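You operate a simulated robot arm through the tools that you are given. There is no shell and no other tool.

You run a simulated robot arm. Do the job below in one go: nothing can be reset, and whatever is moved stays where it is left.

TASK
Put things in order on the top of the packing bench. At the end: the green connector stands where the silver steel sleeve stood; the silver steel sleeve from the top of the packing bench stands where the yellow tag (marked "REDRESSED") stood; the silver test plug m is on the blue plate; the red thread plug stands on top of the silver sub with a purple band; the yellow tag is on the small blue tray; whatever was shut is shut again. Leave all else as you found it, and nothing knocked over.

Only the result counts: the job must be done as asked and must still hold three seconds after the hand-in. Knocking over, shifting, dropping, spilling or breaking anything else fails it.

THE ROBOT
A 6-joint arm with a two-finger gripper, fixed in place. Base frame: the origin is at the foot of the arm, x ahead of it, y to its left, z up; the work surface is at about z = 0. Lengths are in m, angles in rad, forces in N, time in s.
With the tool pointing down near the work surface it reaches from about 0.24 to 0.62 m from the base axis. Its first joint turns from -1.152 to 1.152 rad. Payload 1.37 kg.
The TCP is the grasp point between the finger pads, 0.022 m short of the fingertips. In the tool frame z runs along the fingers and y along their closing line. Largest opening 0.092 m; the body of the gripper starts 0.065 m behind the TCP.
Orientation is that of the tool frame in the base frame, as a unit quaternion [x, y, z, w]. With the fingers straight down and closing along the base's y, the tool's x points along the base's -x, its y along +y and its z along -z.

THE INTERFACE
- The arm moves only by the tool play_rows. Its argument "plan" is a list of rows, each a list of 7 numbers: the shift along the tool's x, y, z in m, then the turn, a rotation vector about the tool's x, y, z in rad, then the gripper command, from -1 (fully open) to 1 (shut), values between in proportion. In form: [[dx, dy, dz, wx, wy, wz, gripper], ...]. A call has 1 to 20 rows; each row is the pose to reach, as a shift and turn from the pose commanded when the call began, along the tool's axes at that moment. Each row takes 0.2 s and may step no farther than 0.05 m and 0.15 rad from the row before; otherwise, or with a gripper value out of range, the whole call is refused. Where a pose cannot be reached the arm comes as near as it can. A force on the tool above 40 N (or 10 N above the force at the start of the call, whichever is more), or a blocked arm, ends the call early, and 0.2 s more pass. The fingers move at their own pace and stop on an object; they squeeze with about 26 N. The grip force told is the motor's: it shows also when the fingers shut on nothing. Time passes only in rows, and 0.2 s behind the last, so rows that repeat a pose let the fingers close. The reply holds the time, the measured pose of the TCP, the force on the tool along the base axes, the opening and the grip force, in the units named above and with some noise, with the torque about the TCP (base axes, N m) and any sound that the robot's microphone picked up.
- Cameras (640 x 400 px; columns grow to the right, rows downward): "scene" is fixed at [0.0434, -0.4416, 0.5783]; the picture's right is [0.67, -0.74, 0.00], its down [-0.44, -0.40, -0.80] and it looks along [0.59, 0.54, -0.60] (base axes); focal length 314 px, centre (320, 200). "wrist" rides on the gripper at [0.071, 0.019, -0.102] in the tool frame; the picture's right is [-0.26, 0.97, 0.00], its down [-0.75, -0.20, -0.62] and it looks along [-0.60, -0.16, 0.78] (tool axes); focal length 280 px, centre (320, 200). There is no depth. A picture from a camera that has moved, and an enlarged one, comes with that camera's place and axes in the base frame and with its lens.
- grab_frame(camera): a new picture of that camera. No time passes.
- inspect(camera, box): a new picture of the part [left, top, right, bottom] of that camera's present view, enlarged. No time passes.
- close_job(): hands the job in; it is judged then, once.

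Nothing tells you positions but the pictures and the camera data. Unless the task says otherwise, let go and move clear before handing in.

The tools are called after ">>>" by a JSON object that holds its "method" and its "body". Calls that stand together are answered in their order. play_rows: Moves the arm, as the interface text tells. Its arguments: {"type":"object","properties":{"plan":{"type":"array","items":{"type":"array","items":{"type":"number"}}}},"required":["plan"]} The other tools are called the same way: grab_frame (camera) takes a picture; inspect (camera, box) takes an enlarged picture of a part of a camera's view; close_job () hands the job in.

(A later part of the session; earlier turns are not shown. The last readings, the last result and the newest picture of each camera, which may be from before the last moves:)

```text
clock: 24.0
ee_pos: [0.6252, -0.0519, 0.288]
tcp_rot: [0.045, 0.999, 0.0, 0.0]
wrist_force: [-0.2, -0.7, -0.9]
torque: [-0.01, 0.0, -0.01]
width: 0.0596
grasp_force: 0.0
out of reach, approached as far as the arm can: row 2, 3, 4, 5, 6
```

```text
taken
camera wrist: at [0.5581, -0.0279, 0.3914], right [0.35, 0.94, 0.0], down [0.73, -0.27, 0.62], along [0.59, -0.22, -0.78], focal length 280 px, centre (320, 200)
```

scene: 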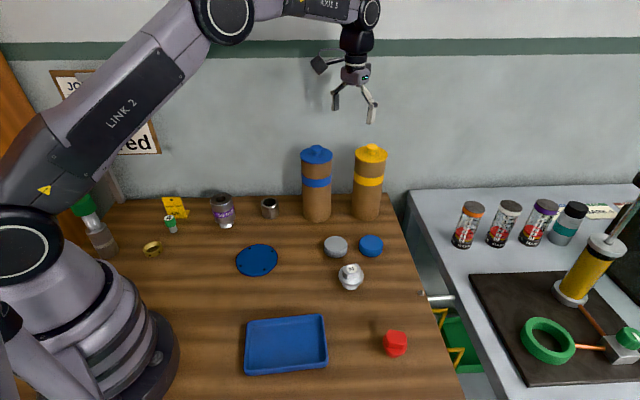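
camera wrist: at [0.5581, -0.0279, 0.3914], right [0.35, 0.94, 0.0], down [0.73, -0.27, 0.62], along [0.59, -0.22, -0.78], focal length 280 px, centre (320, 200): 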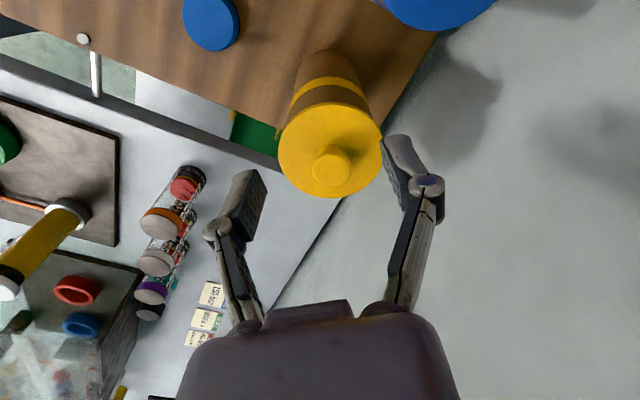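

With the tool vertical, the yellow tube is out of reach, and the job card's band is blue. The blue tube moved as one rigid piece, but its lid could be a screw lid. I'll return above the blue knob with the wrist pre-turned so I can try a gentle unscrewing twist.

>>> {"method": "play_rows", "body": {"plan": [[0.0128, 0.011, -0.003, 0, 0, 0.113, -0.3], [0.0256, 0.022, -0.006, 0, 0, 0.226, -0.3], [0.0384, 0.033, -0.008, 0, 0, 0.34, -0.3], [0.0513, 0.044, -0.008, 0, 0, 0.453, -0.3], [0.0641, 0.0551, -0.008, 0, 0, 0.566, -0.3], [0.0769, 0.0661, -0.008, 0, 0, 0.68, -0.3], [0.0897, 0.0771, -0.008, 0, 0, 0.793, -0.3], [0.1025, 0.0881, -0.008, 0, 0, 0.906, -0.3], [0.1025, 0.0881, -0.008, 0, 0, 0.906, -0.3]]}}

>>> {"method": "grab_frame", "body": {"camera": "wrist"}}

```text
clock: 26.0
ee_pos: [0.5301, 0.0424, 0.2983]
tcp_rot: [0.48, 0.877, 0.0, 0.001]
wrist_force: [0.1, -0.4, -0.2]
torque: [0.01, -0.01, 0.02]
width: 0.06
grasp_force: 0.0
```

```text
taken
camera wrist: at [0.5101, 0.1114, 0.4012], right [0.95, 0.3, 0.0], down [0.24, -0.74, 0.62], along [0.19, -0.6, -0.78], focal length 280 px, centre (320, 200)
```

wrist: 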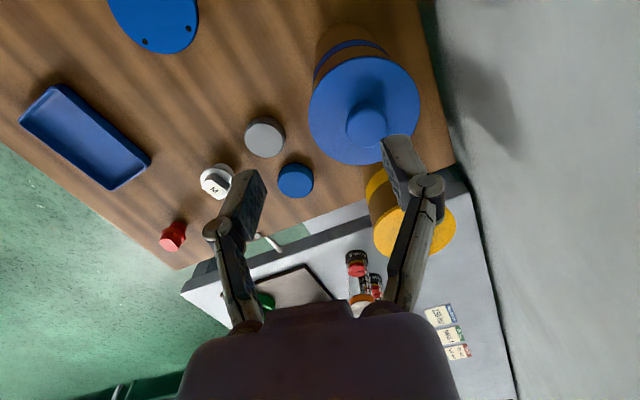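

The gripper is offset 35 mm from the knob as expected. I'll shift over it, descend, and close on the knob.

>>> {"method": "play_rows", "body": {"plan": [[-0.0095, 0.0148, 0.0, 0, 0, 0, -0.3], [-0.0189, 0.0295, 0.01, 0, 0, 0, -0.3], [-0.0189, 0.0295, 0.03, 0, 0, 0, -0.3], [-0.0189, 0.0295, 0.05, 0, 0, 0, -0.3], [-0.0189, 0.0295, 0.065, 0, 0, 0, -0.3], [-0.0189, 0.0295, 0.078, 0, 0, 0, -0.3], [-0.0189, 0.0295, 0.078, 0, 0, 0, 0.3], [-0.0189, 0.0295, 0.078, 0, 0, 0, 1], [-0.0189, 0.0295, 0.078, 0, 0, 0, 1], [-0.0189, 0.0295, 0.078, 0, 0, 0, 1]]}}

>>> {"method": "grab_frame", "body": {"camera": "wrist"}}

>>> {"method": "inspect", "body": {"camera": "scene", "box": [280, 110, 410, 230]}}

```text
clock: 28.2
ee_pos: [0.5653, 0.0464, 0.2203]
tcp_rot: [0.478, 0.878, 0.0, 0.0]
wrist_force: [-0.7, -0.3, -1.0]
torque: [0.01, -0.02, 0.04]
width: 0.0263
grasp_force: 26.2
```

```text
taken
camera wrist: at [0.5446, 0.1138, 0.3226], right [0.95, 0.3, 0.0], down [0.24, -0.74, 0.62], along [0.19, -0.59, -0.78], focal length 280 px, centre (320, 200)
```

wrist: 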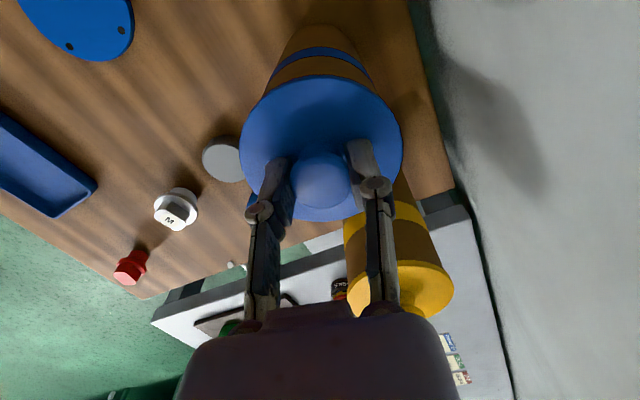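

```text
3.33 times, centred on (345, 170) of scene
camera zoom: at [0.0434, -0.4416, 0.5783], right [0.67, -0.74, 0.0], down [-0.44, -0.4, -0.8], along [0.59, 0.54, -0.6], focal length 1045 px, centre (237, 300)
```

zoom: 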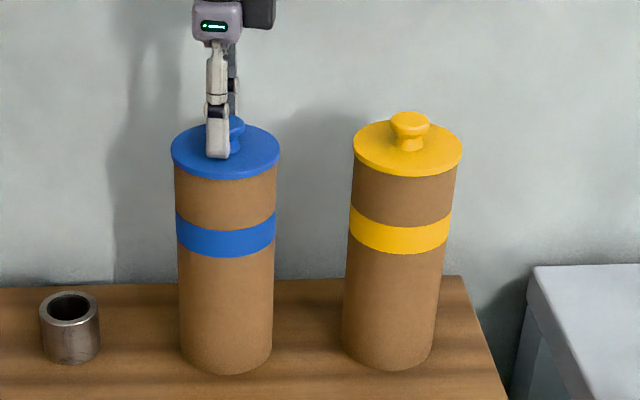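

The knob is gripped again. I'll turn it counter-clockwise in small steps and watch the torque and any sound.

>>> {"method": "play_rows", "body": {"plan": [[0, 0, 0, 0, 0, -0.1, 1], [0, 0, 0, 0, 0, -0.2, 1], [0, 0, 0, 0, 0, -0.3, 1], [0, 0, 0, 0, 0, -0.4, 1], [0, 0, 0, 0, 0, -0.5, 1]]}}

>>> {"method": "play_rows", "body": {"plan": [[0, 0, 0, 0, 0, -0.12, 1], [0, 0, 0, 0, 0, -0.24, 1], [0, 0, 0, 0, 0, -0.36, 1], [0, 0, 0, 0, 0, -0.48, 1], [0, 0, 0, 0, 0, -0.6, 1], [0, 0, 0, 0, 0, -0.72, 1], [0, 0, 0, 0, 0, -0.84, 1], [0, 0, 0, 0, 0, -0.96, 1], [0, 0, 0, 0, 0, -1.08, 1], [0, 0, 0, 0, 0, -1.2, 1]]}}

>>> {"method": "inspect", "body": {"camera": "scene", "box": [280, 110, 410, 230]}}

>>> {"method": "grab_frame", "body": {"camera": "wrist"}}

```text
clock: 29.4
ee_pos: [0.5644, 0.0443, 0.2212]
tcp_rot: [0.244, 0.97, 0.0, -0.001]
wrist_force: [0.7, 0.3, -0.9]
torque: [-0.01, 0.02, 0.01]
width: 0.0262
grasp_force: 26.0
```

```text
clock: 31.6
ee_pos: [0.5647, 0.0439, 0.22]
tcp_rot: [-0.347, 0.938, 0.0, 0.0]
wrist_force: [0.3, 0.4, -1.5]
torque: [0.01, -0.02, 0.02]
width: 0.0261
grasp_force: 25.7
```

```text
3.33 times, centred on (345, 170) of scene
camera zoom: at [0.0434, -0.4416, 0.5783], right [0.67, -0.74, 0.0], down [-0.44, -0.4, -0.8], along [0.59, 0.54, -0.6], focal length 1045 px, centre (237, 300)
```

zoom: 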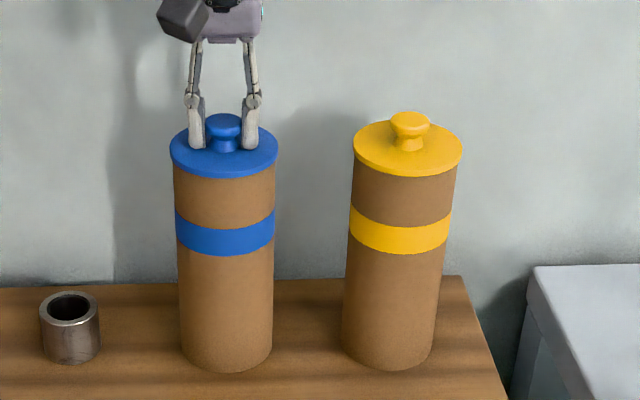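

```text
taken
camera wrist: at [0.5, 0.0107, 0.3231], right [-0.43, 0.9, 0.0], down [0.71, 0.33, 0.62], along [0.56, 0.27, -0.78], focal length 280 px, centre (320, 200)
```

wrist: 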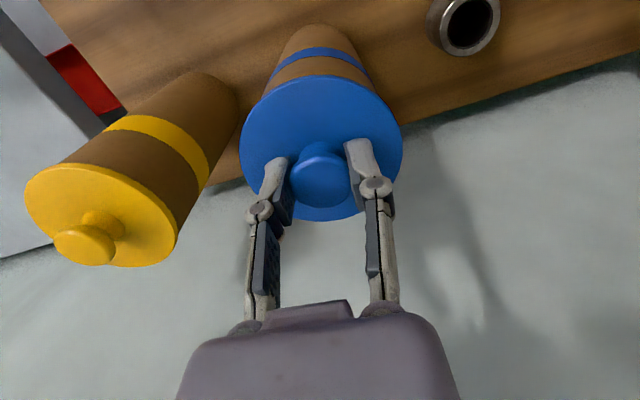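

I turned it about 100° with no resistance or click. I'll lift a little and see whether the lid separates now.

>>> {"method": "play_rows", "body": {"plan": [[0, 0, -0.004, 0, 0, 0, 1], [0, 0, -0.008, 0, 0, 0, 1], [0, 0, -0.014, 0, 0, 0, 1], [0, 0, -0.02, 0, 0, 0, 1], [0, 0, -0.02, 0, 0, 0, 1]]}}

>>> {"method": "inspect", "body": {"camera": "scene", "box": [280, 110, 410, 230]}}

```text
clock: 32.8
ee_pos: [0.5653, 0.0442, 0.2402]
tcp_rot: [-0.345, 0.939, 0.0, 0.001]
wrist_force: [0.4, -0.1, -1.2]
torque: [0.01, 0.05, -0.04]
width: 0.0263
grasp_force: 25.7
```

```text
3.33 times, centred on (345, 170) of scene
camera zoom: at [0.0434, -0.4416, 0.5783], right [0.67, -0.74, 0.0], down [-0.44, -0.4, -0.8], along [0.59, 0.54, -0.6], focal length 1045 px, centre (237, 300)
```

zoom: 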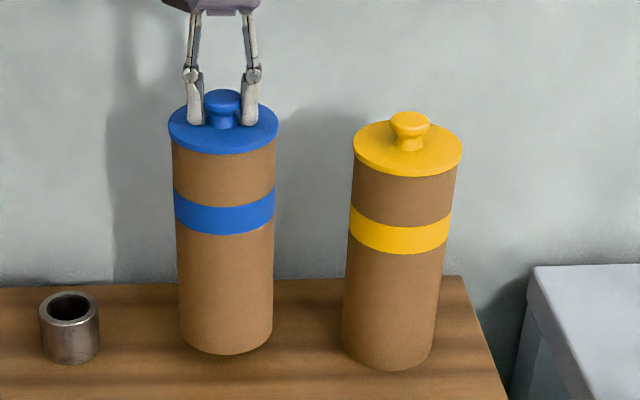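

The tube still moves as one rigid body. I'll look closely at the lid seam and at the tube's bottom edge while it hangs.

>>> {"method": "inspect", "body": {"camera": "scene", "box": [295, 135, 345, 185]}}

>>> {"method": "inspect", "body": {"camera": "scene", "box": [295, 185, 345, 235]}}

>>> {"method": "inspect", "body": {"camera": "wrist", "box": [230, 0, 420, 120]}}

>>> {"method": "inspect", "body": {"camera": "wrist", "box": [10, 60, 230, 280]}}

```text
8.00 times, centred on (320, 160) of scene
camera zoom: at [0.0434, -0.4416, 0.5783], right [0.67, -0.74, 0.0], down [-0.44, -0.4, -0.8], along [0.59, 0.54, -0.6], focal length 2509 px, centre (320, 520)
```

zoom: 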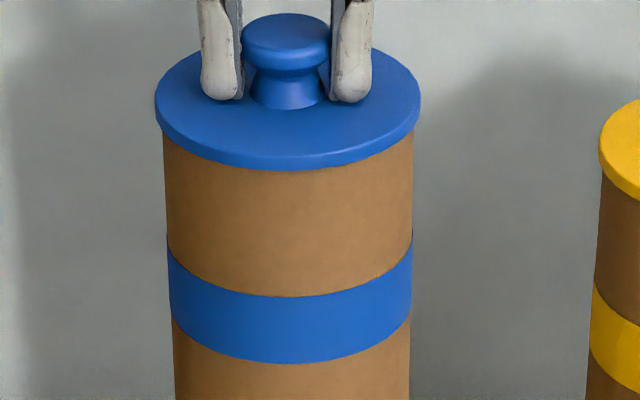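

```text
8.00 times, centred on (320, 210) of scene
camera zoom: at [0.0434, -0.4416, 0.5783], right [0.67, -0.74, 0.0], down [-0.44, -0.4, -0.8], along [0.59, 0.54, -0.6], focal length 2509 px, centre (320, 120)
```

zoom: 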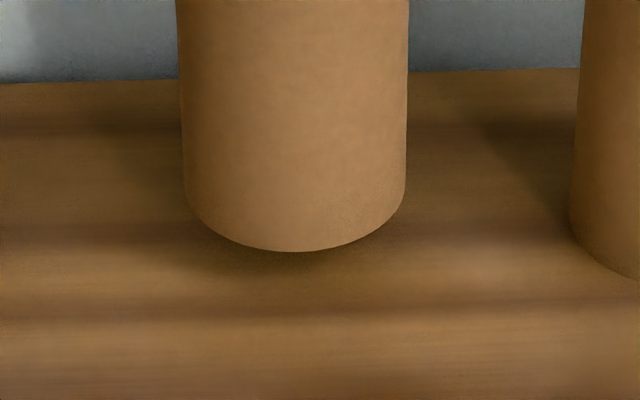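

```text
3.33 times, centred on (325, 60) of wrist
camera zoom: at [0.4992, 0.0108, 0.3434], right [-0.42, 0.91, 0.0], down [0.71, 0.33, 0.63], along [0.57, 0.27, -0.78], focal length 935 px, centre (303, 667)
```

zoom: 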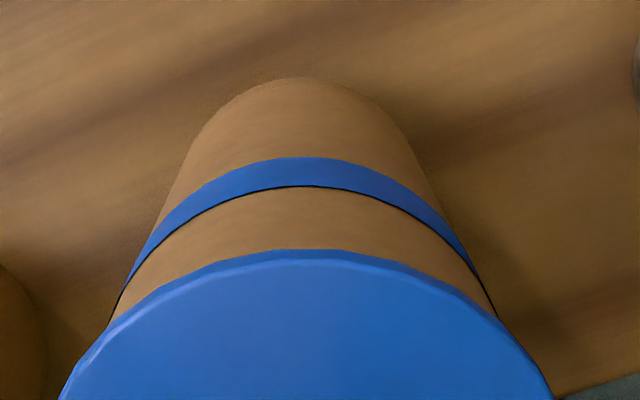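

```text
1.82 times, centred on (120, 170) of wrist
camera zoom: at [0.4992, 0.0108, 0.3434], right [-0.42, 0.91, 0.0], down [0.71, 0.33, 0.63], along [0.57, 0.27, -0.78], focal length 510 px, centre (684, 254)
```

zoom: 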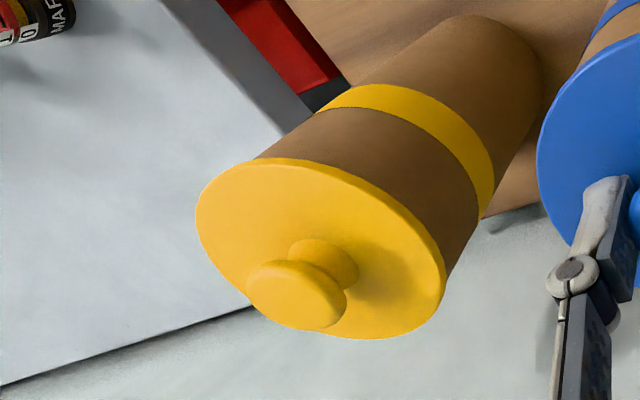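

I'll take several more force readings while the tube hangs, to weigh it better.

>>> {"method": "play_rows", "body": {"plan": [[0, 0, 0, 0, 0, 0, 1]]}}

>>> {"method": "play_rows", "body": {"plan": [[0, 0, 0, 0, 0, 0, 1]]}}

>>> {"method": "play_rows", "body": {"plan": [[0, 0, 0, 0, 0, 0, 1]]}}

>>> {"method": "play_rows", "body": {"plan": [[0, 0, 0, 0, 0, 0, 1]]}}

>>> {"method": "play_rows", "body": {"plan": [[0, 0, 0, 0, 0, 0, 1]]}}

>>> {"method": "play_rows", "body": {"plan": [[0, 0, 0, 0, 0, 0, 1]]}}

```text
clock: 33.2
ee_pos: [0.5643, 0.0436, 0.2402]
tcp_rot: [-0.344, 0.939, 0.0, 0.0]
wrist_force: [0.7, 0.5, -1.6]
torque: [0.0, -0.04, 0.0]
width: 0.0264
grasp_force: 26.0
```

```text
clock: 33.6
ee_pos: [0.5634, 0.0434, 0.2393]
tcp_rot: [-0.345, 0.939, 0.0, 0.0]
wrist_force: [-0.6, 1.1, -1.4]
torque: [-0.03, 0.01, 0.0]
width: 0.0265
grasp_force: 25.7
```

```text
clock: 34.0
ee_pos: [0.5644, 0.044, 0.2401]
tcp_rot: [-0.345, 0.939, 0.0, 0.0]
wrist_force: [0.2, -0.4, -1.5]
torque: [-0.03, 0.0, 0.01]
width: 0.0265
grasp_force: 26.0
```

```text
clock: 34.4
ee_pos: [0.5636, 0.0426, 0.2409]
tcp_rot: [-0.344, 0.939, 0.0, 0.0]
wrist_force: [0.8, 0.5, -1.8]
torque: [0.0, 0.02, 0.0]
width: 0.0265
grasp_force: 25.4
```

```text
clock: 34.8
ee_pos: [0.5639, 0.0447, 0.2406]
tcp_rot: [-0.345, 0.939, 0.0, 0.0]
wrist_force: [0.0, 0.3, -1.7]
torque: [0.0, 0.01, 0.01]
width: 0.0263
grasp_force: 25.5
```

```text
clock: 35.2
ee_pos: [0.5644, 0.0435, 0.2412]
tcp_rot: [-0.345, 0.939, 0.0, -0.001]
wrist_force: [-0.4, -0.8, -1.7]
torque: [0.01, 0.02, 0.0]
width: 0.0265
grasp_force: 25.7
```

The tube weighs about 100 g. To tell an open-bottomed hood from a closed can without tipping it, I'll carry it over the flat grey puck and lower it in small steps. If it slides down past the puck's height, it is a hood.

>>> {"method": "play_rows", "body": {"plan": [[0, 0, -0.03, 0, 0, 0, 1], [0, 0, -0.06, 0, 0, 0, 1], [0.0293, -0.0109, -0.06, 0, 0, 0, 1], [0.0586, -0.0218, -0.06, 0, 0, 0, 1], [0.088, -0.0327, -0.06, 0, 0, 0, 1], [0.1173, -0.0436, -0.06, 0, 0, 0, 1], [0.1466, -0.0545, -0.06, 0, 0, 0, 1], [0.1466, -0.0545, -0.06, 0, 0, 0, 1]]}}

>>> {"method": "grab_frame", "body": {"camera": "scene"}}

>>> {"method": "grab_frame", "body": {"camera": "wrist"}}

```text
clock: 37.0
ee_pos: [0.4889, -0.0933, 0.2993]
tcp_rot: [-0.345, 0.939, 0.0, 0.0]
wrist_force: [-0.1, 0.3, -0.8]
torque: [-0.01, 0.02, 0.0]
width: 0.0263
grasp_force: 26.5
```

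```text
taken
```

scene: 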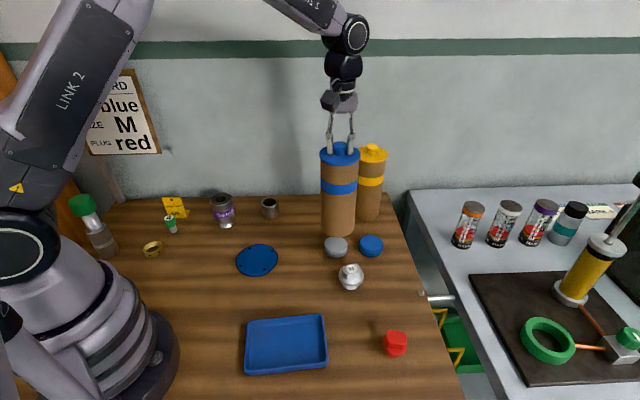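

```text
taken
camera wrist: at [0.4238, -0.1258, 0.4033], right [-0.43, 0.91, 0.0], down [0.71, 0.33, 0.63], along [0.57, 0.27, -0.78], focal length 280 px, centre (320, 200)
```

wrist: 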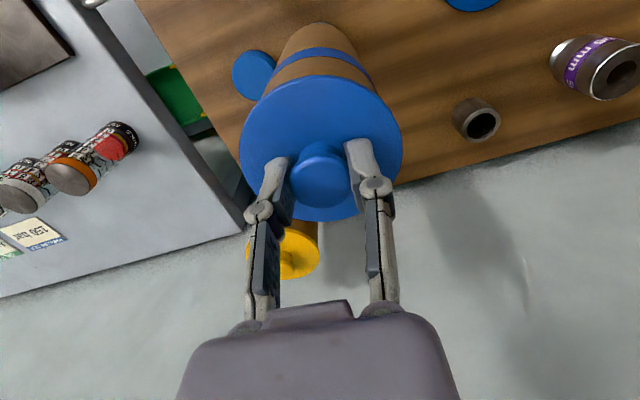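

The tube hangs over the puck and its old spot is bare. I'll lower it to just above the puck and check alignment.

>>> {"method": "play_rows", "body": {"plan": [[0, 0, 0.015, 0, 0, 0, 1], [0, 0, 0.03, 0, 0, 0, 1], [0, 0, 0.042, 0, 0, 0, 1], [0, 0, 0.048, 0, 0, 0, 1], [0, 0, 0.048, 0, 0, 0, 1]]}}

>>> {"method": "inspect", "body": {"camera": "scene", "box": [290, 200, 400, 270]}}

```text
clock: 38.2
ee_pos: [0.4868, -0.0931, 0.2523]
tcp_rot: [-0.345, 0.938, 0.0, 0.0]
wrist_force: [0.2, -0.2, -0.6]
torque: [0.0, -0.03, 0.01]
width: 0.0261
grasp_force: 26.1
```

```text
5.71 times, centred on (345, 235) of scene
camera zoom: at [0.0434, -0.4416, 0.5783], right [0.67, -0.74, 0.0], down [-0.44, -0.4, -0.8], along [0.59, 0.54, -0.6], focal length 1792 px, centre (177, 0)
```

zoom: 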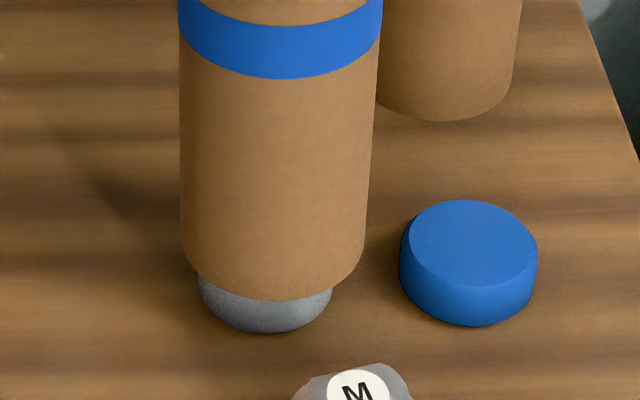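

The tube is about 5 mm off the puck's centre, so I'll nudge it and then lower in small steps with force checks.

>>> {"method": "play_rows", "body": {"plan": [[-0.0039, 0.0041, 0.0, 0, 0, 0, 1], [-0.0039, 0.0041, 0.004, 0, 0, 0, 1], [-0.0039, 0.0041, 0.006, 0, 0, 0, 1]]}}

>>> {"method": "play_rows", "body": {"plan": [[0, 0, 0.002, 0, 0, 0, 1], [0, 0, 0.002, 0, 0, 0, 1]]}}

>>> {"method": "play_rows", "body": {"plan": [[0, 0, 0.002, 0, 0, 0, 1], [0, 0, 0.002, 0, 0, 0, 1]]}}

>>> {"method": "inspect", "body": {"camera": "scene", "box": [290, 200, 400, 270]}}

```text
clock: 39.0
ee_pos: [0.4893, -0.0878, 0.2447]
tcp_rot: [-0.345, 0.939, 0.001, 0.0]
wrist_force: [0.8, 0.0, -1.5]
torque: [-0.02, 0.02, 0.01]
width: 0.0265
grasp_force: 26.2
```

```text
clock: 39.6
ee_pos: [0.4881, -0.0867, 0.2445]
tcp_rot: [-0.344, 0.939, 0.0, 0.0]
wrist_force: [-1.0, 0.3, 2.6]
torque: [-0.03, 0.03, -0.01]
width: 0.0264
grasp_force: 26.1
```

```text
clock: 40.2
ee_pos: [0.4897, -0.0873, 0.2424]
tcp_rot: [-0.344, 0.939, -0.001, 0.003]
wrist_force: [-1.3, 0.5, 21.4]
torque: [-0.11, 0.1, 0.01]
width: 0.0264
grasp_force: 25.7
```

```text
5.71 times, centred on (345, 235) of scene
camera zoom: at [0.0433, -0.4416, 0.5783], right [0.67, -0.74, 0.0], down [-0.44, -0.4, -0.8], along [0.59, 0.54, -0.6], focal length 1792 px, centre (177, 0)
```

zoom: 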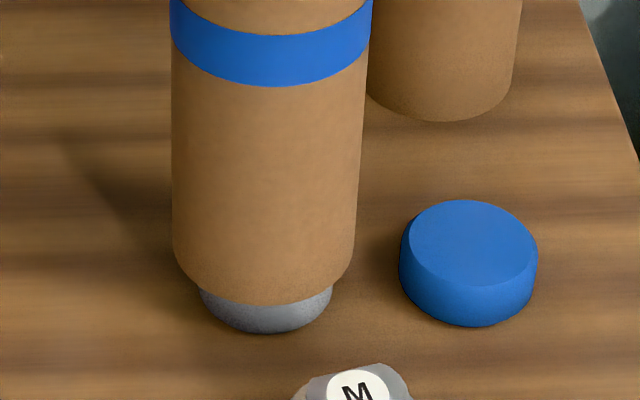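

The tube's bottom stopped on the puck's top, so it is a closed can and not a hood. I'll carry it back to its original spot before going further.

>>> {"method": "play_rows", "body": {"plan": [[0, 0, -0.02, 0, 0, 0, 1], [0, 0, -0.055, 0, 0, 0, 1], [-0.0285, 0.0101, -0.055, 0, 0, 0, 1], [-0.0571, 0.0202, -0.055, 0, 0, 0, 1], [-0.0856, 0.0302, -0.055, 0, 0, 0, 1], [-0.1142, 0.0403, -0.055, 0, 0, 0, 1], [-0.1427, 0.0504, -0.055, 0, 0, 0, 1], [-0.1427, 0.0504, -0.02, 0, 0, 0, 1], [-0.1427, 0.0504, 0.01, 0, 0, 0, 1], [-0.1427, 0.0504, 0.017, 0, 0, 0, 1], [-0.1427, 0.0504, 0.02, 0, 0, 0, 1], [-0.1427, 0.0504, 0.0205, 0, 0, 0, 1]]}}

>>> {"method": "inspect", "body": {"camera": "scene", "box": [280, 130, 410, 230]}}

>>> {"method": "inspect", "body": {"camera": "scene", "box": [300, 220, 428, 300]}}

```text
clock: 42.8
ee_pos: [0.5658, 0.0445, 0.222]
tcp_rot: [-0.344, 0.939, 0.0, 0.0]
wrist_force: [-0.3, -0.6, -0.9]
torque: [-0.02, 0.03, -0.01]
width: 0.0265
grasp_force: 26.5
```

```text
4.00 times, centred on (345, 180) of scene
camera zoom: at [0.0434, -0.4416, 0.5783], right [0.67, -0.74, 0.0], down [-0.44, -0.4, -0.8], along [0.59, 0.54, -0.6], focal length 1254 px, centre (220, 280)
```

zoom: 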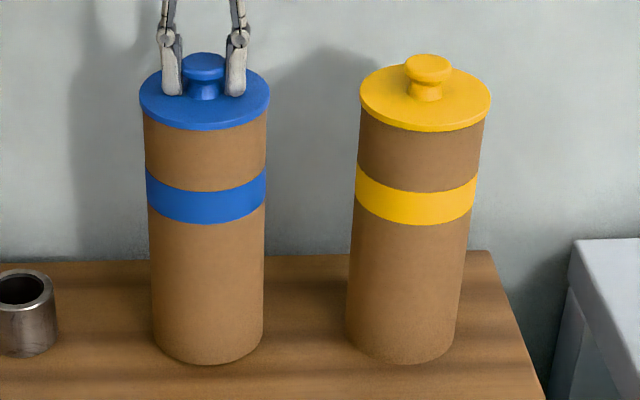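

```text
5.00 times, centred on (364, 260) of scene
camera zoom: at [0.0434, -0.4416, 0.5783], right [0.67, -0.74, 0.0], down [-0.44, -0.4, -0.8], along [0.59, 0.54, -0.6], focal length 1568 px, centre (100, -100)
```

zoom: 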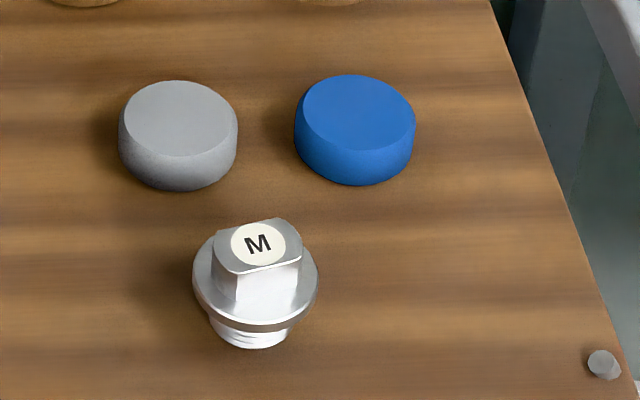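

The tube is back over its place but still hangs about 4 mm up. I'll lower the last bit until light contact.

>>> {"method": "play_rows", "body": {"plan": [[0, -0.0012, 0.001, 0, 0, 0, 1], [0, -0.0012, 0.002, 0, 0, 0, 1], [0, -0.0012, 0.0025, 0, 0, 0, 1]]}}

>>> {"method": "play_rows", "body": {"plan": [[0, 0, 0.001, 0, 0, 0, 1]]}}

>>> {"method": "inspect", "body": {"camera": "scene", "box": [280, 130, 410, 230]}}

```text
clock: 43.6
ee_pos: [0.5653, 0.0427, 0.2199]
tcp_rot: [-0.345, 0.939, 0.0, 0.0]
wrist_force: [0.0, -1.2, -0.9]
torque: [0.02, 0.02, 0.0]
width: 0.0265
grasp_force: 26.1
```

```text
clock: 44.0
ee_pos: [0.5652, 0.0434, 0.2193]
tcp_rot: [-0.345, 0.939, 0.0, 0.0]
wrist_force: [-0.3, -0.4, 1.3]
torque: [0.01, 0.14, 0.03]
width: 0.0262
grasp_force: 25.4
```

```text
4.00 times, centred on (345, 180) of scene
camera zoom: at [0.0434, -0.4416, 0.5783], right [0.67, -0.74, 0.0], down [-0.44, -0.4, -0.8], along [0.59, 0.54, -0.6], focal length 1254 px, centre (220, 280)
```

zoom: 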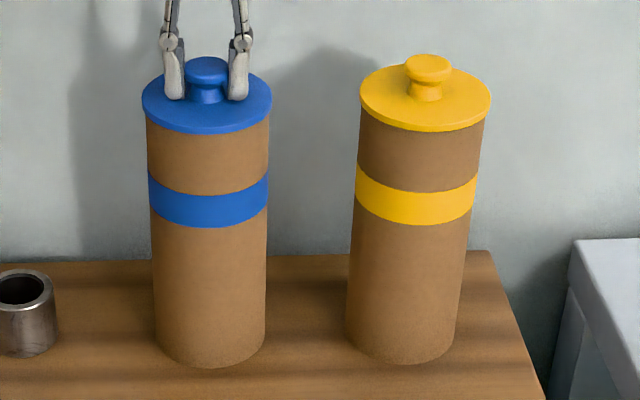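

Contact is just starting. I'll lower a last millimetre, release gently, and rise.

>>> {"method": "play_rows", "body": {"plan": [[0, 0, 0.001, 0, 0, 0, 1], [0, 0, 0.0015, 0, 0, 0, 1], [0, 0, 0.0015, 0, 0, 0, 0.35], [0, 0, 0.0015, 0, 0, 0, 0.2], [0, 0, 0.0015, 0, 0, 0, 0.0], [0, 0, 0.0015, 0, 0, 0, -0.3], [0, 0, 0.0015, 0, 0, 0, -0.3], [0, 0, -0.01, 0, 0, 0, -0.3], [0, 0, -0.03, 0, 0, 0, -0.3], [0, 0, -0.06, 0, 0, 0, -0.3], [0, 0, -0.09, 0, 0, 0, -0.3]]}}

>>> {"method": "inspect", "body": {"camera": "scene", "box": [280, 130, 410, 230]}}

```text
clock: 46.4
ee_pos: [0.5658, 0.0437, 0.3086]
tcp_rot: [-0.344, 0.939, 0.0, 0.0]
wrist_force: [-0.6, 0.4, -0.2]
torque: [0.01, 0.0, -0.01]
width: 0.0596
grasp_force: 0.0
```

```text
4.00 times, centred on (345, 180) of scene
camera zoom: at [0.0434, -0.4416, 0.5783], right [0.67, -0.74, 0.0], down [-0.44, -0.4, -0.8], along [0.59, 0.54, -0.6], focal length 1254 px, centre (220, 280)
```

zoom: 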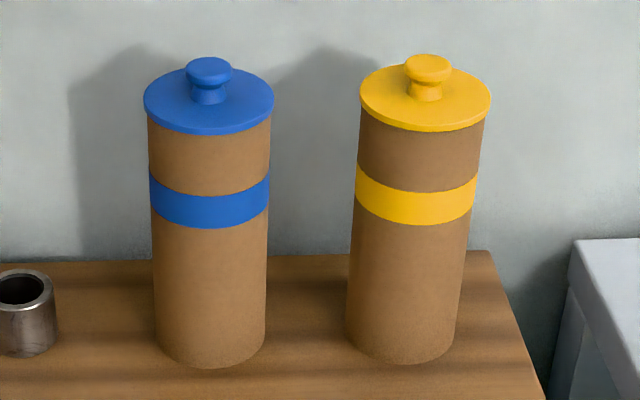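

The tube is back within a millimetre of where it was. I'll use stronger zooms on the "4" piece and neighbours to judge what they really are.

>>> {"method": "inspect", "body": {"camera": "scene", "box": [158, 210, 184, 236]}}

>>> {"method": "inspect", "body": {"camera": "scene", "box": [65, 190, 125, 260]}}

>>> {"method": "inspect", "body": {"camera": "scene", "box": [140, 235, 170, 260]}}

>>> {"method": "inspect", "body": {"camera": "scene", "box": [420, 285, 465, 315]}}

>>> {"method": "inspect", "body": {"camera": "scene", "box": [235, 240, 280, 280]}}

>>> {"method": "inspect", "body": {"camera": "scene", "box": [590, 300, 640, 370]}}

```text
15.38 times, centred on (171, 223) of scene
camera zoom: at [0.0434, -0.4416, 0.5783], right [0.67, -0.74, 0.0], down [-0.44, -0.4, -0.8], along [0.59, 0.54, -0.6], focal length 4825 px, centre (2612, -154)
```

zoom: 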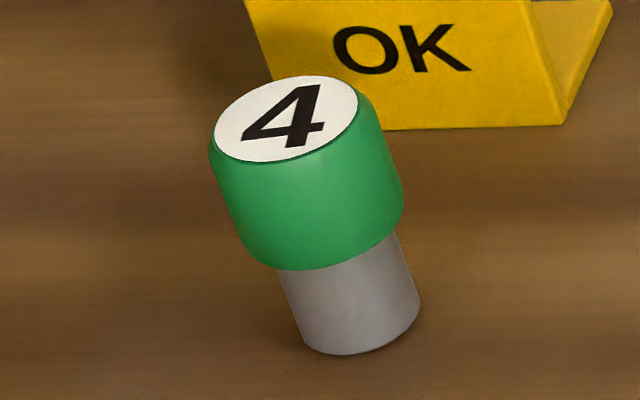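

```text
5.71 times, centred on (95, 225) of scene
camera zoom: at [0.0434, -0.4416, 0.5783], right [0.67, -0.74, 0.0], down [-0.44, -0.4, -0.8], along [0.59, 0.54, -0.6], focal length 1792 px, centre (1606, 57)
```

zoom: 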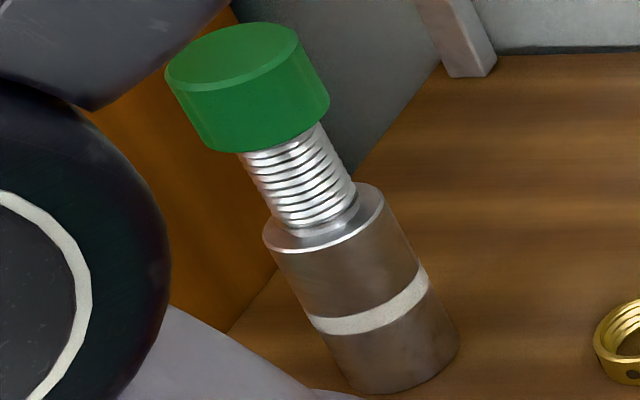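

```text
16.00 times, centred on (155, 248) of scene
camera zoom: at [0.0434, -0.4416, 0.5783], right [0.67, -0.74, 0.0], down [-0.44, -0.4, -0.8], along [0.59, 0.54, -0.6], focal length 5018 px, centre (2960, -560)
```

zoom: 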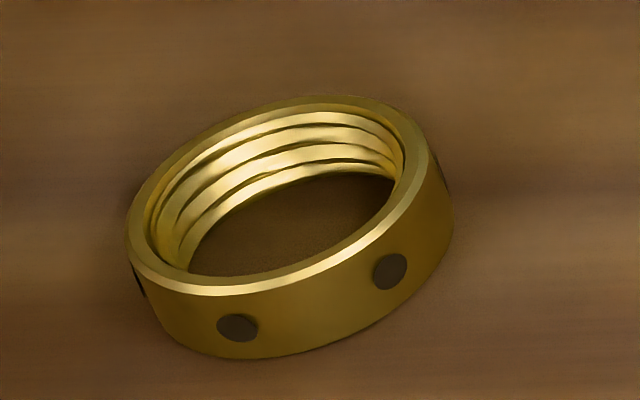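

```text
13.33 times, centred on (442, 300) of scene
camera zoom: at [0.0434, -0.4416, 0.5783], right [0.67, -0.74, 0.0], down [-0.44, -0.4, -0.8], along [0.59, 0.54, -0.6], focal length 4182 px, centre (-1313, -1133)
```

zoom: 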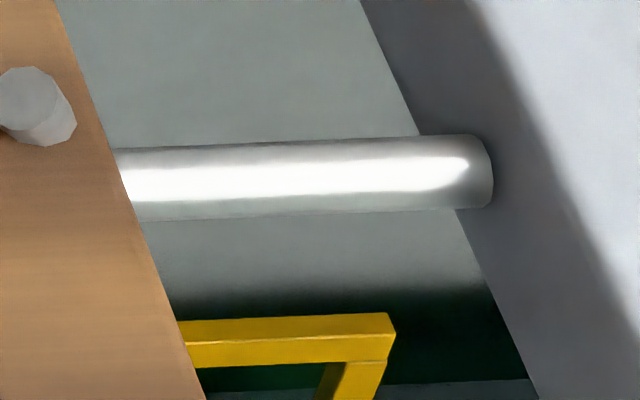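

```text
10.00 times, centred on (258, 260) of scene
camera zoom: at [0.0434, -0.4416, 0.5783], right [0.67, -0.74, 0.0], down [-0.44, -0.4, -0.8], along [0.59, 0.54, -0.6], focal length 3136 px, centre (945, -400)
```

zoom: 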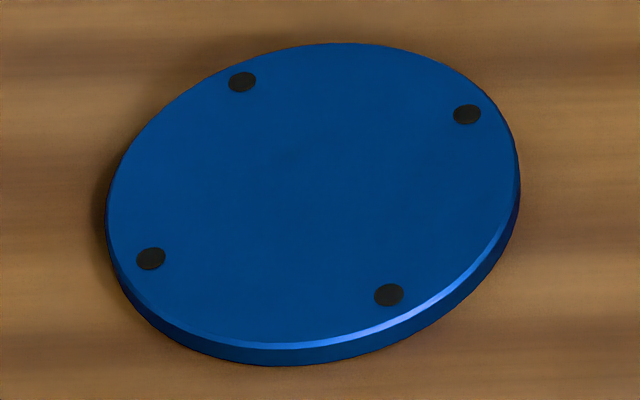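

```text
5.71 times, centred on (615, 335) of scene
camera zoom: at [0.0434, -0.4416, 0.5783], right [0.67, -0.74, 0.0], down [-0.44, -0.4, -0.8], along [0.59, 0.54, -0.6], focal length 1792 px, centre (-1366, -571)
```

zoom: 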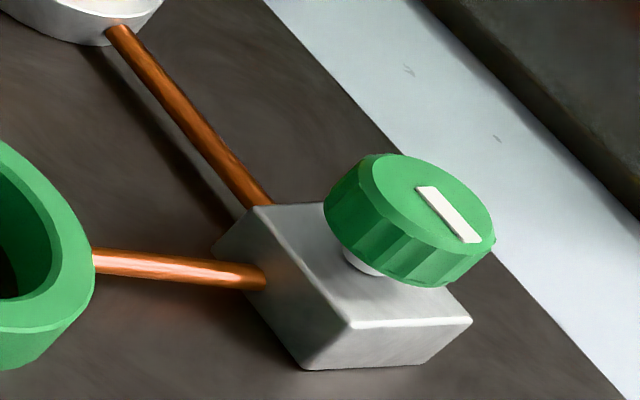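

The "4" piece is a small grey cylinder with a green collar, so it could itself be the connector. I'll compare the blue and yellow can lids at high zoom to see whether my twist changed the blue lid at all.

>>> {"method": "inspect", "body": {"camera": "scene", "box": [298, 142, 338, 192]}}

>>> {"method": "inspect", "body": {"camera": "scene", "box": [350, 142, 390, 192]}}

>>> {"method": "inspect", "body": {"camera": "wrist", "box": [220, 20, 420, 160]}}

```text
8.00 times, centred on (318, 167) of scene
camera zoom: at [0.0434, -0.4416, 0.5783], right [0.67, -0.74, 0.0], down [-0.44, -0.4, -0.8], along [0.59, 0.54, -0.6], focal length 2509 px, centre (336, 464)
```

zoom: 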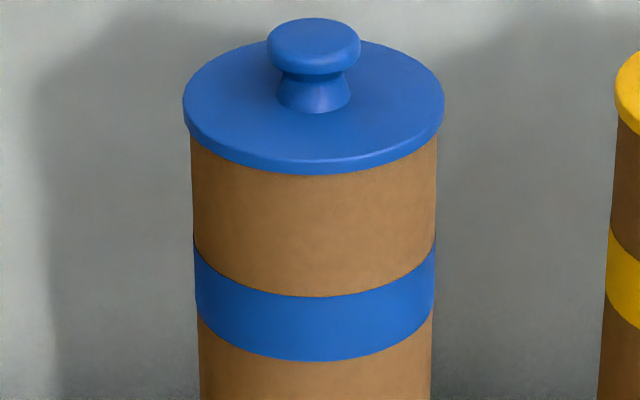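

```text
8.00 times, centred on (370, 167) of scene
camera zoom: at [0.0434, -0.4416, 0.5783], right [0.67, -0.74, 0.0], down [-0.44, -0.4, -0.8], along [0.59, 0.54, -0.6], focal length 2509 px, centre (-80, 464)
```

zoom: 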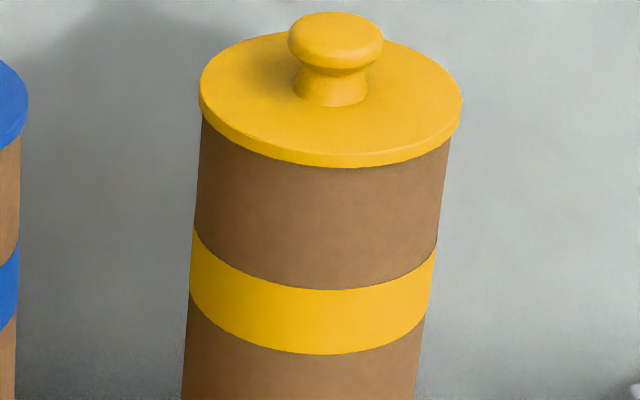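

```text
2.86 times, centred on (320, 90) of wrist
camera zoom: at [0.5012, 0.0102, 0.4129], right [-0.42, 0.91, 0.0], down [0.71, 0.33, 0.63], along [0.57, 0.27, -0.78], focal length 801 px, centre (320, 514)
```

zoom: 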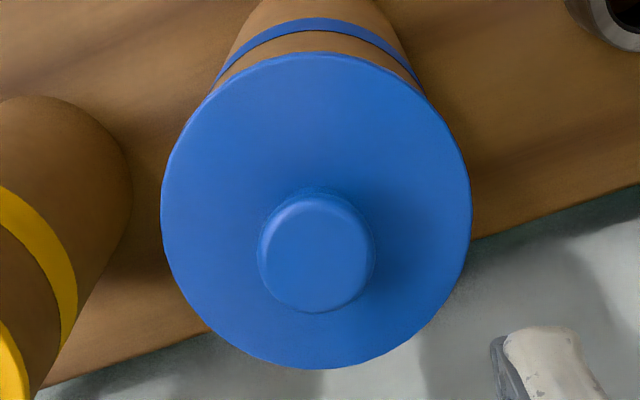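

The lids match, so the twist did nothing while the can was free to spin. One more check: press down so the bench holds the can and twist again, watching the torque. First I'll unwind the wrist above the knob and regrip.

>>> {"method": "play_rows", "body": {"plan": [[0, 0, 0, 0, 0, 0.14, -0.3], [0, 0, 0, 0, 0, 0.28, -0.3], [0, 0, 0, 0, 0, 0.42, -0.3], [0, 0, 0, 0, 0, 0.56, -0.3], [0, 0, 0, 0, 0, 0.7, -0.3], [0, 0, 0, 0, 0, 0.84, -0.3], [0, 0, 0, 0, 0, 0.98, -0.3], [0, 0, 0, 0, 0, 1.12, -0.3], [0, 0, 0, 0, 0, 1.26, -0.3], [0, 0, 0, 0, 0, 1.4, -0.3], [0, 0, 0.03, 0, 0, 1.4, -0.3], [0, 0, 0.06, 0, 0, 1.4, -0.3], [0, 0, 0.08, 0, 0, 1.4, -0.3], [0, 0, 0.089, 0, 0, 1.4, -0.3], [0, 0, 0.089, 0, 0, 1.4, 0.3], [0, 0, 0.089, 0, 0, 1.4, 1], [0, 0, 0.089, 0, 0, 1.4, 1], [0, 0, 0.089, 0, 0, 1.4, 1]]}}

>>> {"method": "inspect", "body": {"camera": "scene", "box": [280, 130, 410, 230]}}

```text
clock: 50.2
ee_pos: [0.5651, 0.0439, 0.2187]
tcp_rot: [0.342, 0.94, 0.001, 0.001]
wrist_force: [0.2, -0.4, -1.7]
torque: [0.02, 0.03, 0.03]
width: 0.0261
grasp_force: 25.6
```

```text
4.00 times, centred on (345, 180) of scene
camera zoom: at [0.0434, -0.4416, 0.5783], right [0.67, -0.74, 0.0], down [-0.44, -0.4, -0.8], along [0.59, 0.54, -0.6], focal length 1254 px, centre (220, 280)
```

zoom: 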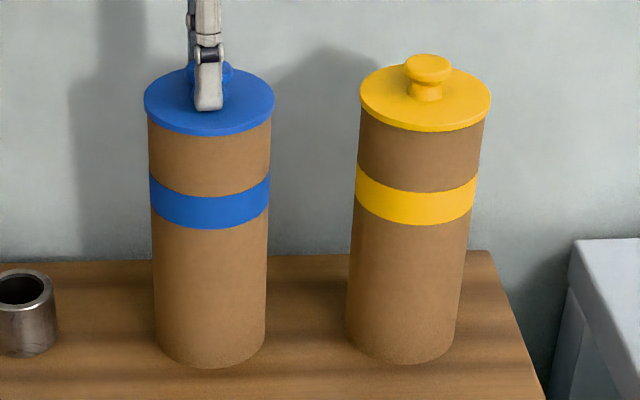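

The knob is gripped again. I'll press down lightly to see the force build.

>>> {"method": "play_rows", "body": {"plan": [[0, 0, 0.001, 0, 0, 0, 1], [0, 0, 0.002, 0, 0, 0, 1]]}}

```text
clock: 50.8
ee_pos: [0.5667, 0.0448, 0.2189]
tcp_rot: [0.342, 0.94, 0.002, 0.001]
wrist_force: [-2.1, 3.7, 18.7]
torque: [0.15, 0.2, 0.01]
width: 0.026
grasp_force: 26.0
```

I have about 19 N of downward pressure. Next I'll twist counter-clockwise a small amount and read the torque.

>>> {"method": "play_rows", "body": {"plan": [[0, 0, 0, 0, 0, -0.08, 1], [0, 0, 0, 0, 0, -0.16, 1]]}}

>>> {"method": "play_rows", "body": {"plan": [[0, 0, 0, 0, 0, -0.08, 1], [0, 0, 0, 0, 0, -0.16, 1], [0, 0, 0, 0, 0, -0.24, 1]]}}

>>> {"method": "inspect", "body": {"camera": "scene", "box": [280, 130, 410, 230]}}

```text
clock: 51.4
ee_pos: [0.5659, 0.0429, 0.2179]
tcp_rot: [0.265, 0.964, 0.001, 0.001]
wrist_force: [-0.7, -1.2, 18.9]
torque: [-0.06, -0.16, -0.18]
width: 0.0263
grasp_force: 25.8
```

```text
clock: 52.2
ee_pos: [0.566, 0.0435, 0.2162]
tcp_rot: [0.146, 0.989, 0.0, -0.001]
wrist_force: [0.0, -0.9, 12.2]
torque: [-0.01, -0.14, -0.16]
width: 0.0259
grasp_force: 26.6
```

```text
4.00 times, centred on (345, 180) of scene
camera zoom: at [0.0433, -0.4416, 0.5783], right [0.67, -0.74, 0.0], down [-0.44, -0.4, -0.8], along [0.59, 0.54, -0.6], focal length 1254 px, centre (220, 280)
```

zoom: 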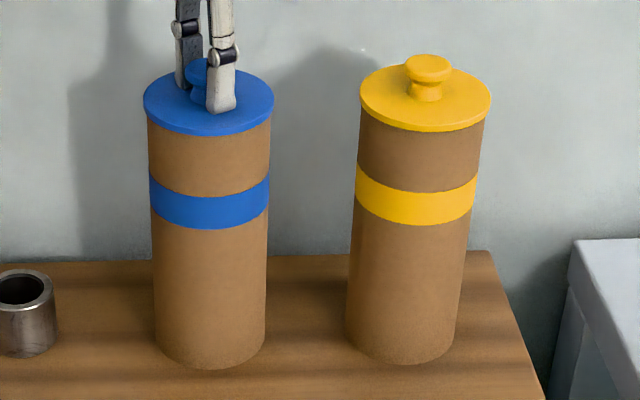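

Torque of about 0.17 N·m appeared while pressing, and that could come from the bench or the lid. I'll continue the twist, then ease up and see if the lid alone rises.

>>> {"method": "play_rows", "body": {"plan": [[0, 0, -0.0005, 0, 0, -0.12, 1], [0, 0, -0.0005, 0, 0, -0.24, 1], [0, 0, -0.0005, 0, 0, -0.36, 1], [0, 0, -0.0005, 0, 0, -0.48, 1], [0, 0, -0.0005, 0, 0, -0.6, 1], [0, 0, -0.0005, 0, 0, -0.72, 1], [0, 0, -0.0005, 0, 0, -0.84, 1], [0, 0, -0.0005, 0, 0, -0.96, 1], [0, 0, -0.0005, 0, 0, -1.08, 1], [0, 0, -0.0005, 0, 0, -1.2, 1]]}}

>>> {"method": "play_rows", "body": {"plan": [[0, 0, -0.003, 0, 0, 0, 1], [0, 0, -0.006, 0, 0, 0, 1], [0, 0, -0.01, 0, 0, 0, 1]]}}

>>> {"method": "inspect", "body": {"camera": "scene", "box": [280, 130, 410, 230]}}

```text
clock: 54.4
ee_pos: [0.5668, 0.0448, 0.217]
tcp_rot: [-0.437, 0.9, 0.002, 0.0]
wrist_force: [0.2, -0.2, 1.7]
torque: [-0.01, -0.06, -0.04]
width: 0.0257
grasp_force: 25.8
```

```text
clock: 55.2
ee_pos: [0.5657, 0.0423, 0.2276]
tcp_rot: [-0.437, 0.899, 0.0, -0.001]
wrist_force: [0.2, -0.5, -1.8]
torque: [0.0, 0.01, 0.01]
width: 0.0256
grasp_force: 26.3
```

```text
4.00 times, centred on (345, 180) of scene
camera zoom: at [0.0434, -0.4416, 0.5783], right [0.67, -0.74, 0.0], down [-0.44, -0.4, -0.8], along [0.59, 0.54, -0.6], focal length 1254 px, centre (220, 280)
```

zoom: 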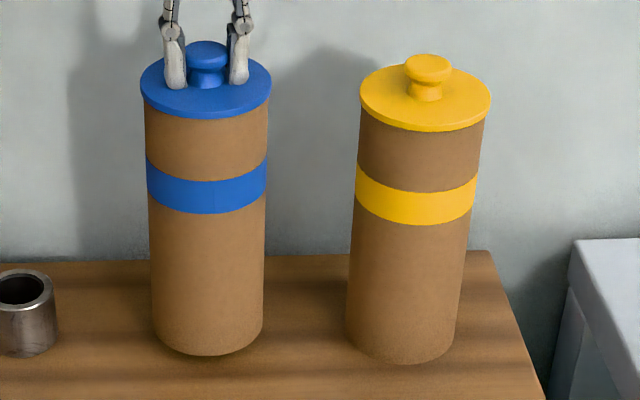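

The can is one rigid, closed body, so I'll set it back down and leave it alone.

>>> {"method": "play_rows", "body": {"plan": [[0, -0.001, 0.004, 0, 0, 0, 1], [0, -0.001, 0.007, 0, 0, 0, 1], [0, -0.001, 0.009, 0, 0, 0, 1], [0, -0.001, 0.0098, 0, 0, 0, 1]]}}

>>> {"method": "play_rows", "body": {"plan": [[0, 0, 0.0005, 0, 0, 0, 1], [0, 0, 0.0005, 0, 0, 0, 0.35], [0, 0, 0.0005, 0, 0, 0, 0.2], [0, 0, 0.0005, 0, 0, 0, 0.0], [0, 0, 0.0005, 0, 0, 0, -0.3], [0, 0, 0.0005, 0, 0, 0, -0.3], [0, 0, -0.015, 0, 0, 0, -0.3], [0, 0, -0.04, 0, 0, 0, -0.3], [0, 0, -0.08, 0, 0, 0, -0.3], [0, 0, -0.1, 0, 0, 0, -0.3]]}}

>>> {"method": "inspect", "body": {"camera": "scene", "box": [280, 130, 410, 230]}}

```text
clock: 56.2
ee_pos: [0.567, 0.0426, 0.2177]
tcp_rot: [-0.437, 0.9, 0.0, 0.0]
wrist_force: [0.7, 0.2, -1.2]
torque: [-0.02, -0.03, -0.05]
width: 0.0258
grasp_force: 25.9
```

```text
clock: 58.4
ee_pos: [0.5652, 0.0425, 0.3179]
tcp_rot: [-0.436, 0.9, 0.0, 0.001]
wrist_force: [0.4, 0.8, -0.6]
torque: [0.0, 0.0, 0.01]
width: 0.0594
grasp_force: 0.1
```

```text
4.00 times, centred on (345, 180) of scene
camera zoom: at [0.0434, -0.4416, 0.5783], right [0.67, -0.74, 0.0], down [-0.44, -0.4, -0.8], along [0.59, 0.54, -0.6], focal length 1254 px, centre (220, 280)
```

zoom: 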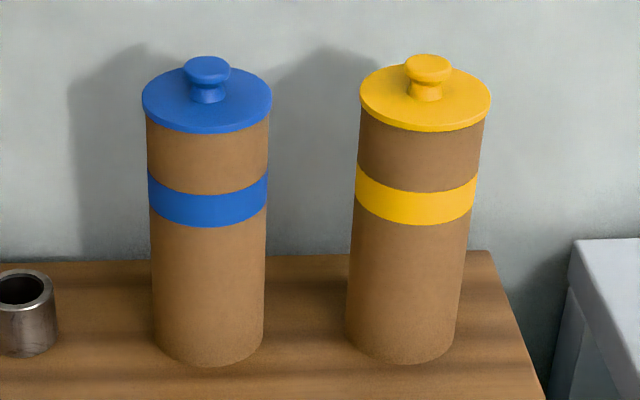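

The can is shut and in place, and no other container is within reach. That makes the small green-collared piece the green connector on this bench. Before moving anything, I'll record precise reference views of the sleeve, tag, connector, tray, plate and plugs.

>>> {"method": "inspect", "body": {"camera": "scene", "box": [250, 190, 290, 230]}}

>>> {"method": "inspect", "body": {"camera": "scene", "box": [155, 190, 195, 240]}}

>>> {"method": "inspect", "body": {"camera": "scene", "box": [205, 185, 245, 235]}}

>>> {"method": "inspect", "body": {"camera": "scene", "box": [235, 305, 335, 380]}}

>>> {"method": "inspect", "body": {"camera": "scene", "box": [375, 320, 415, 365]}}

>>> {"method": "inspect", "body": {"camera": "scene", "box": [330, 255, 370, 300]}}

```text
10.00 times, centred on (270, 210) of scene
camera zoom: at [0.0434, -0.4416, 0.5783], right [0.67, -0.74, 0.0], down [-0.44, -0.4, -0.8], along [0.59, 0.54, -0.6], focal length 3136 px, centre (820, 100)
```

zoom: 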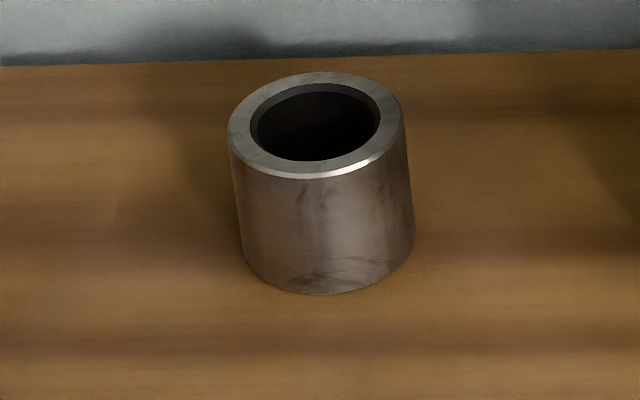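

```text
8.00 times, centred on (175, 215) of scene
camera zoom: at [0.0434, -0.4416, 0.5783], right [0.67, -0.74, 0.0], down [-0.44, -0.4, -0.8], along [0.59, 0.54, -0.6], focal length 2509 px, centre (1480, 80)
```

zoom: 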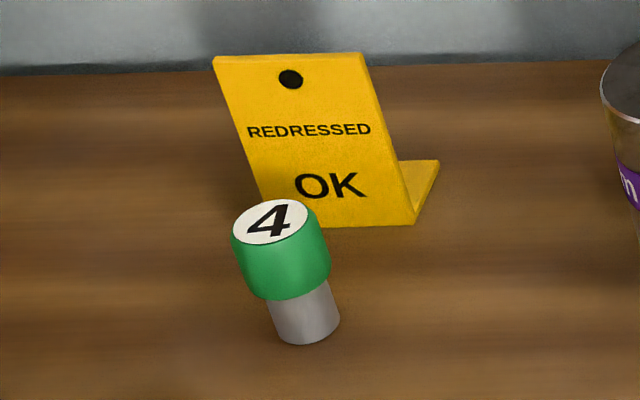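

```text
8.00 times, centred on (225, 210) of scene
camera zoom: at [0.0434, -0.4416, 0.5783], right [0.67, -0.74, 0.0], down [-0.44, -0.4, -0.8], along [0.59, 0.54, -0.6], focal length 2509 px, centre (1080, 120)
```

zoom: 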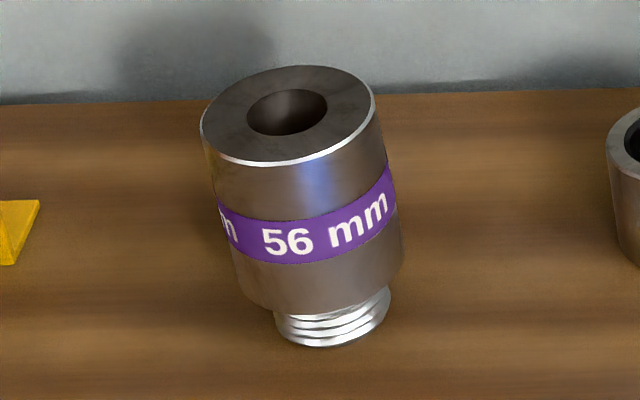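

```text
5.33 times, centred on (285, 342) of scene
camera zoom: at [0.0434, -0.4416, 0.5783], right [0.67, -0.74, 0.0], down [-0.44, -0.4, -0.8], along [0.59, 0.54, -0.6], focal length 1673 px, centre (507, -560)
```

zoom: 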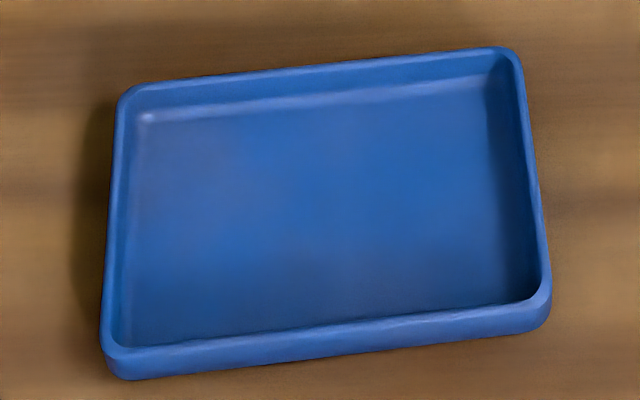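

```text
8.89 times, centred on (395, 342) of scene
camera zoom: at [0.0434, -0.4416, 0.5783], right [0.67, -0.74, 0.0], down [-0.44, -0.4, -0.8], along [0.59, 0.54, -0.6], focal length 2788 px, centre (-347, -1067)
```

zoom: 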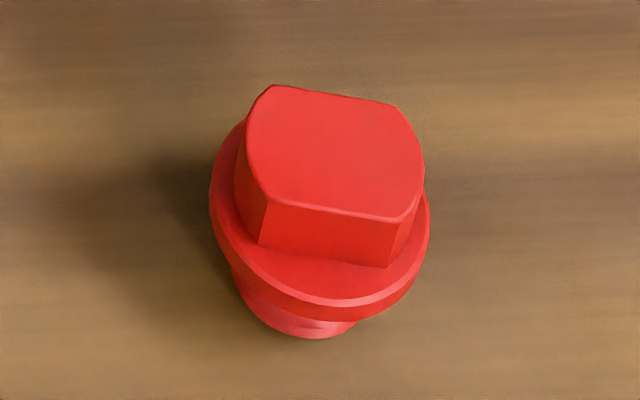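

```text
8.89 times, centred on (350, 278) of scene
camera zoom: at [0.0434, -0.4416, 0.5783], right [0.67, -0.74, 0.0], down [-0.44, -0.4, -0.8], along [0.59, 0.54, -0.6], focal length 2788 px, centre (53, -489)
```

zoom: 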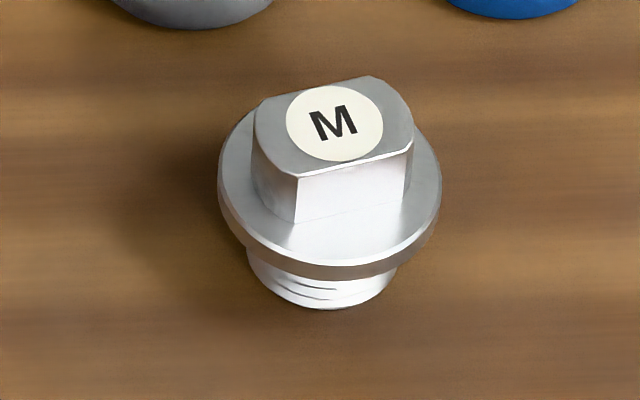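

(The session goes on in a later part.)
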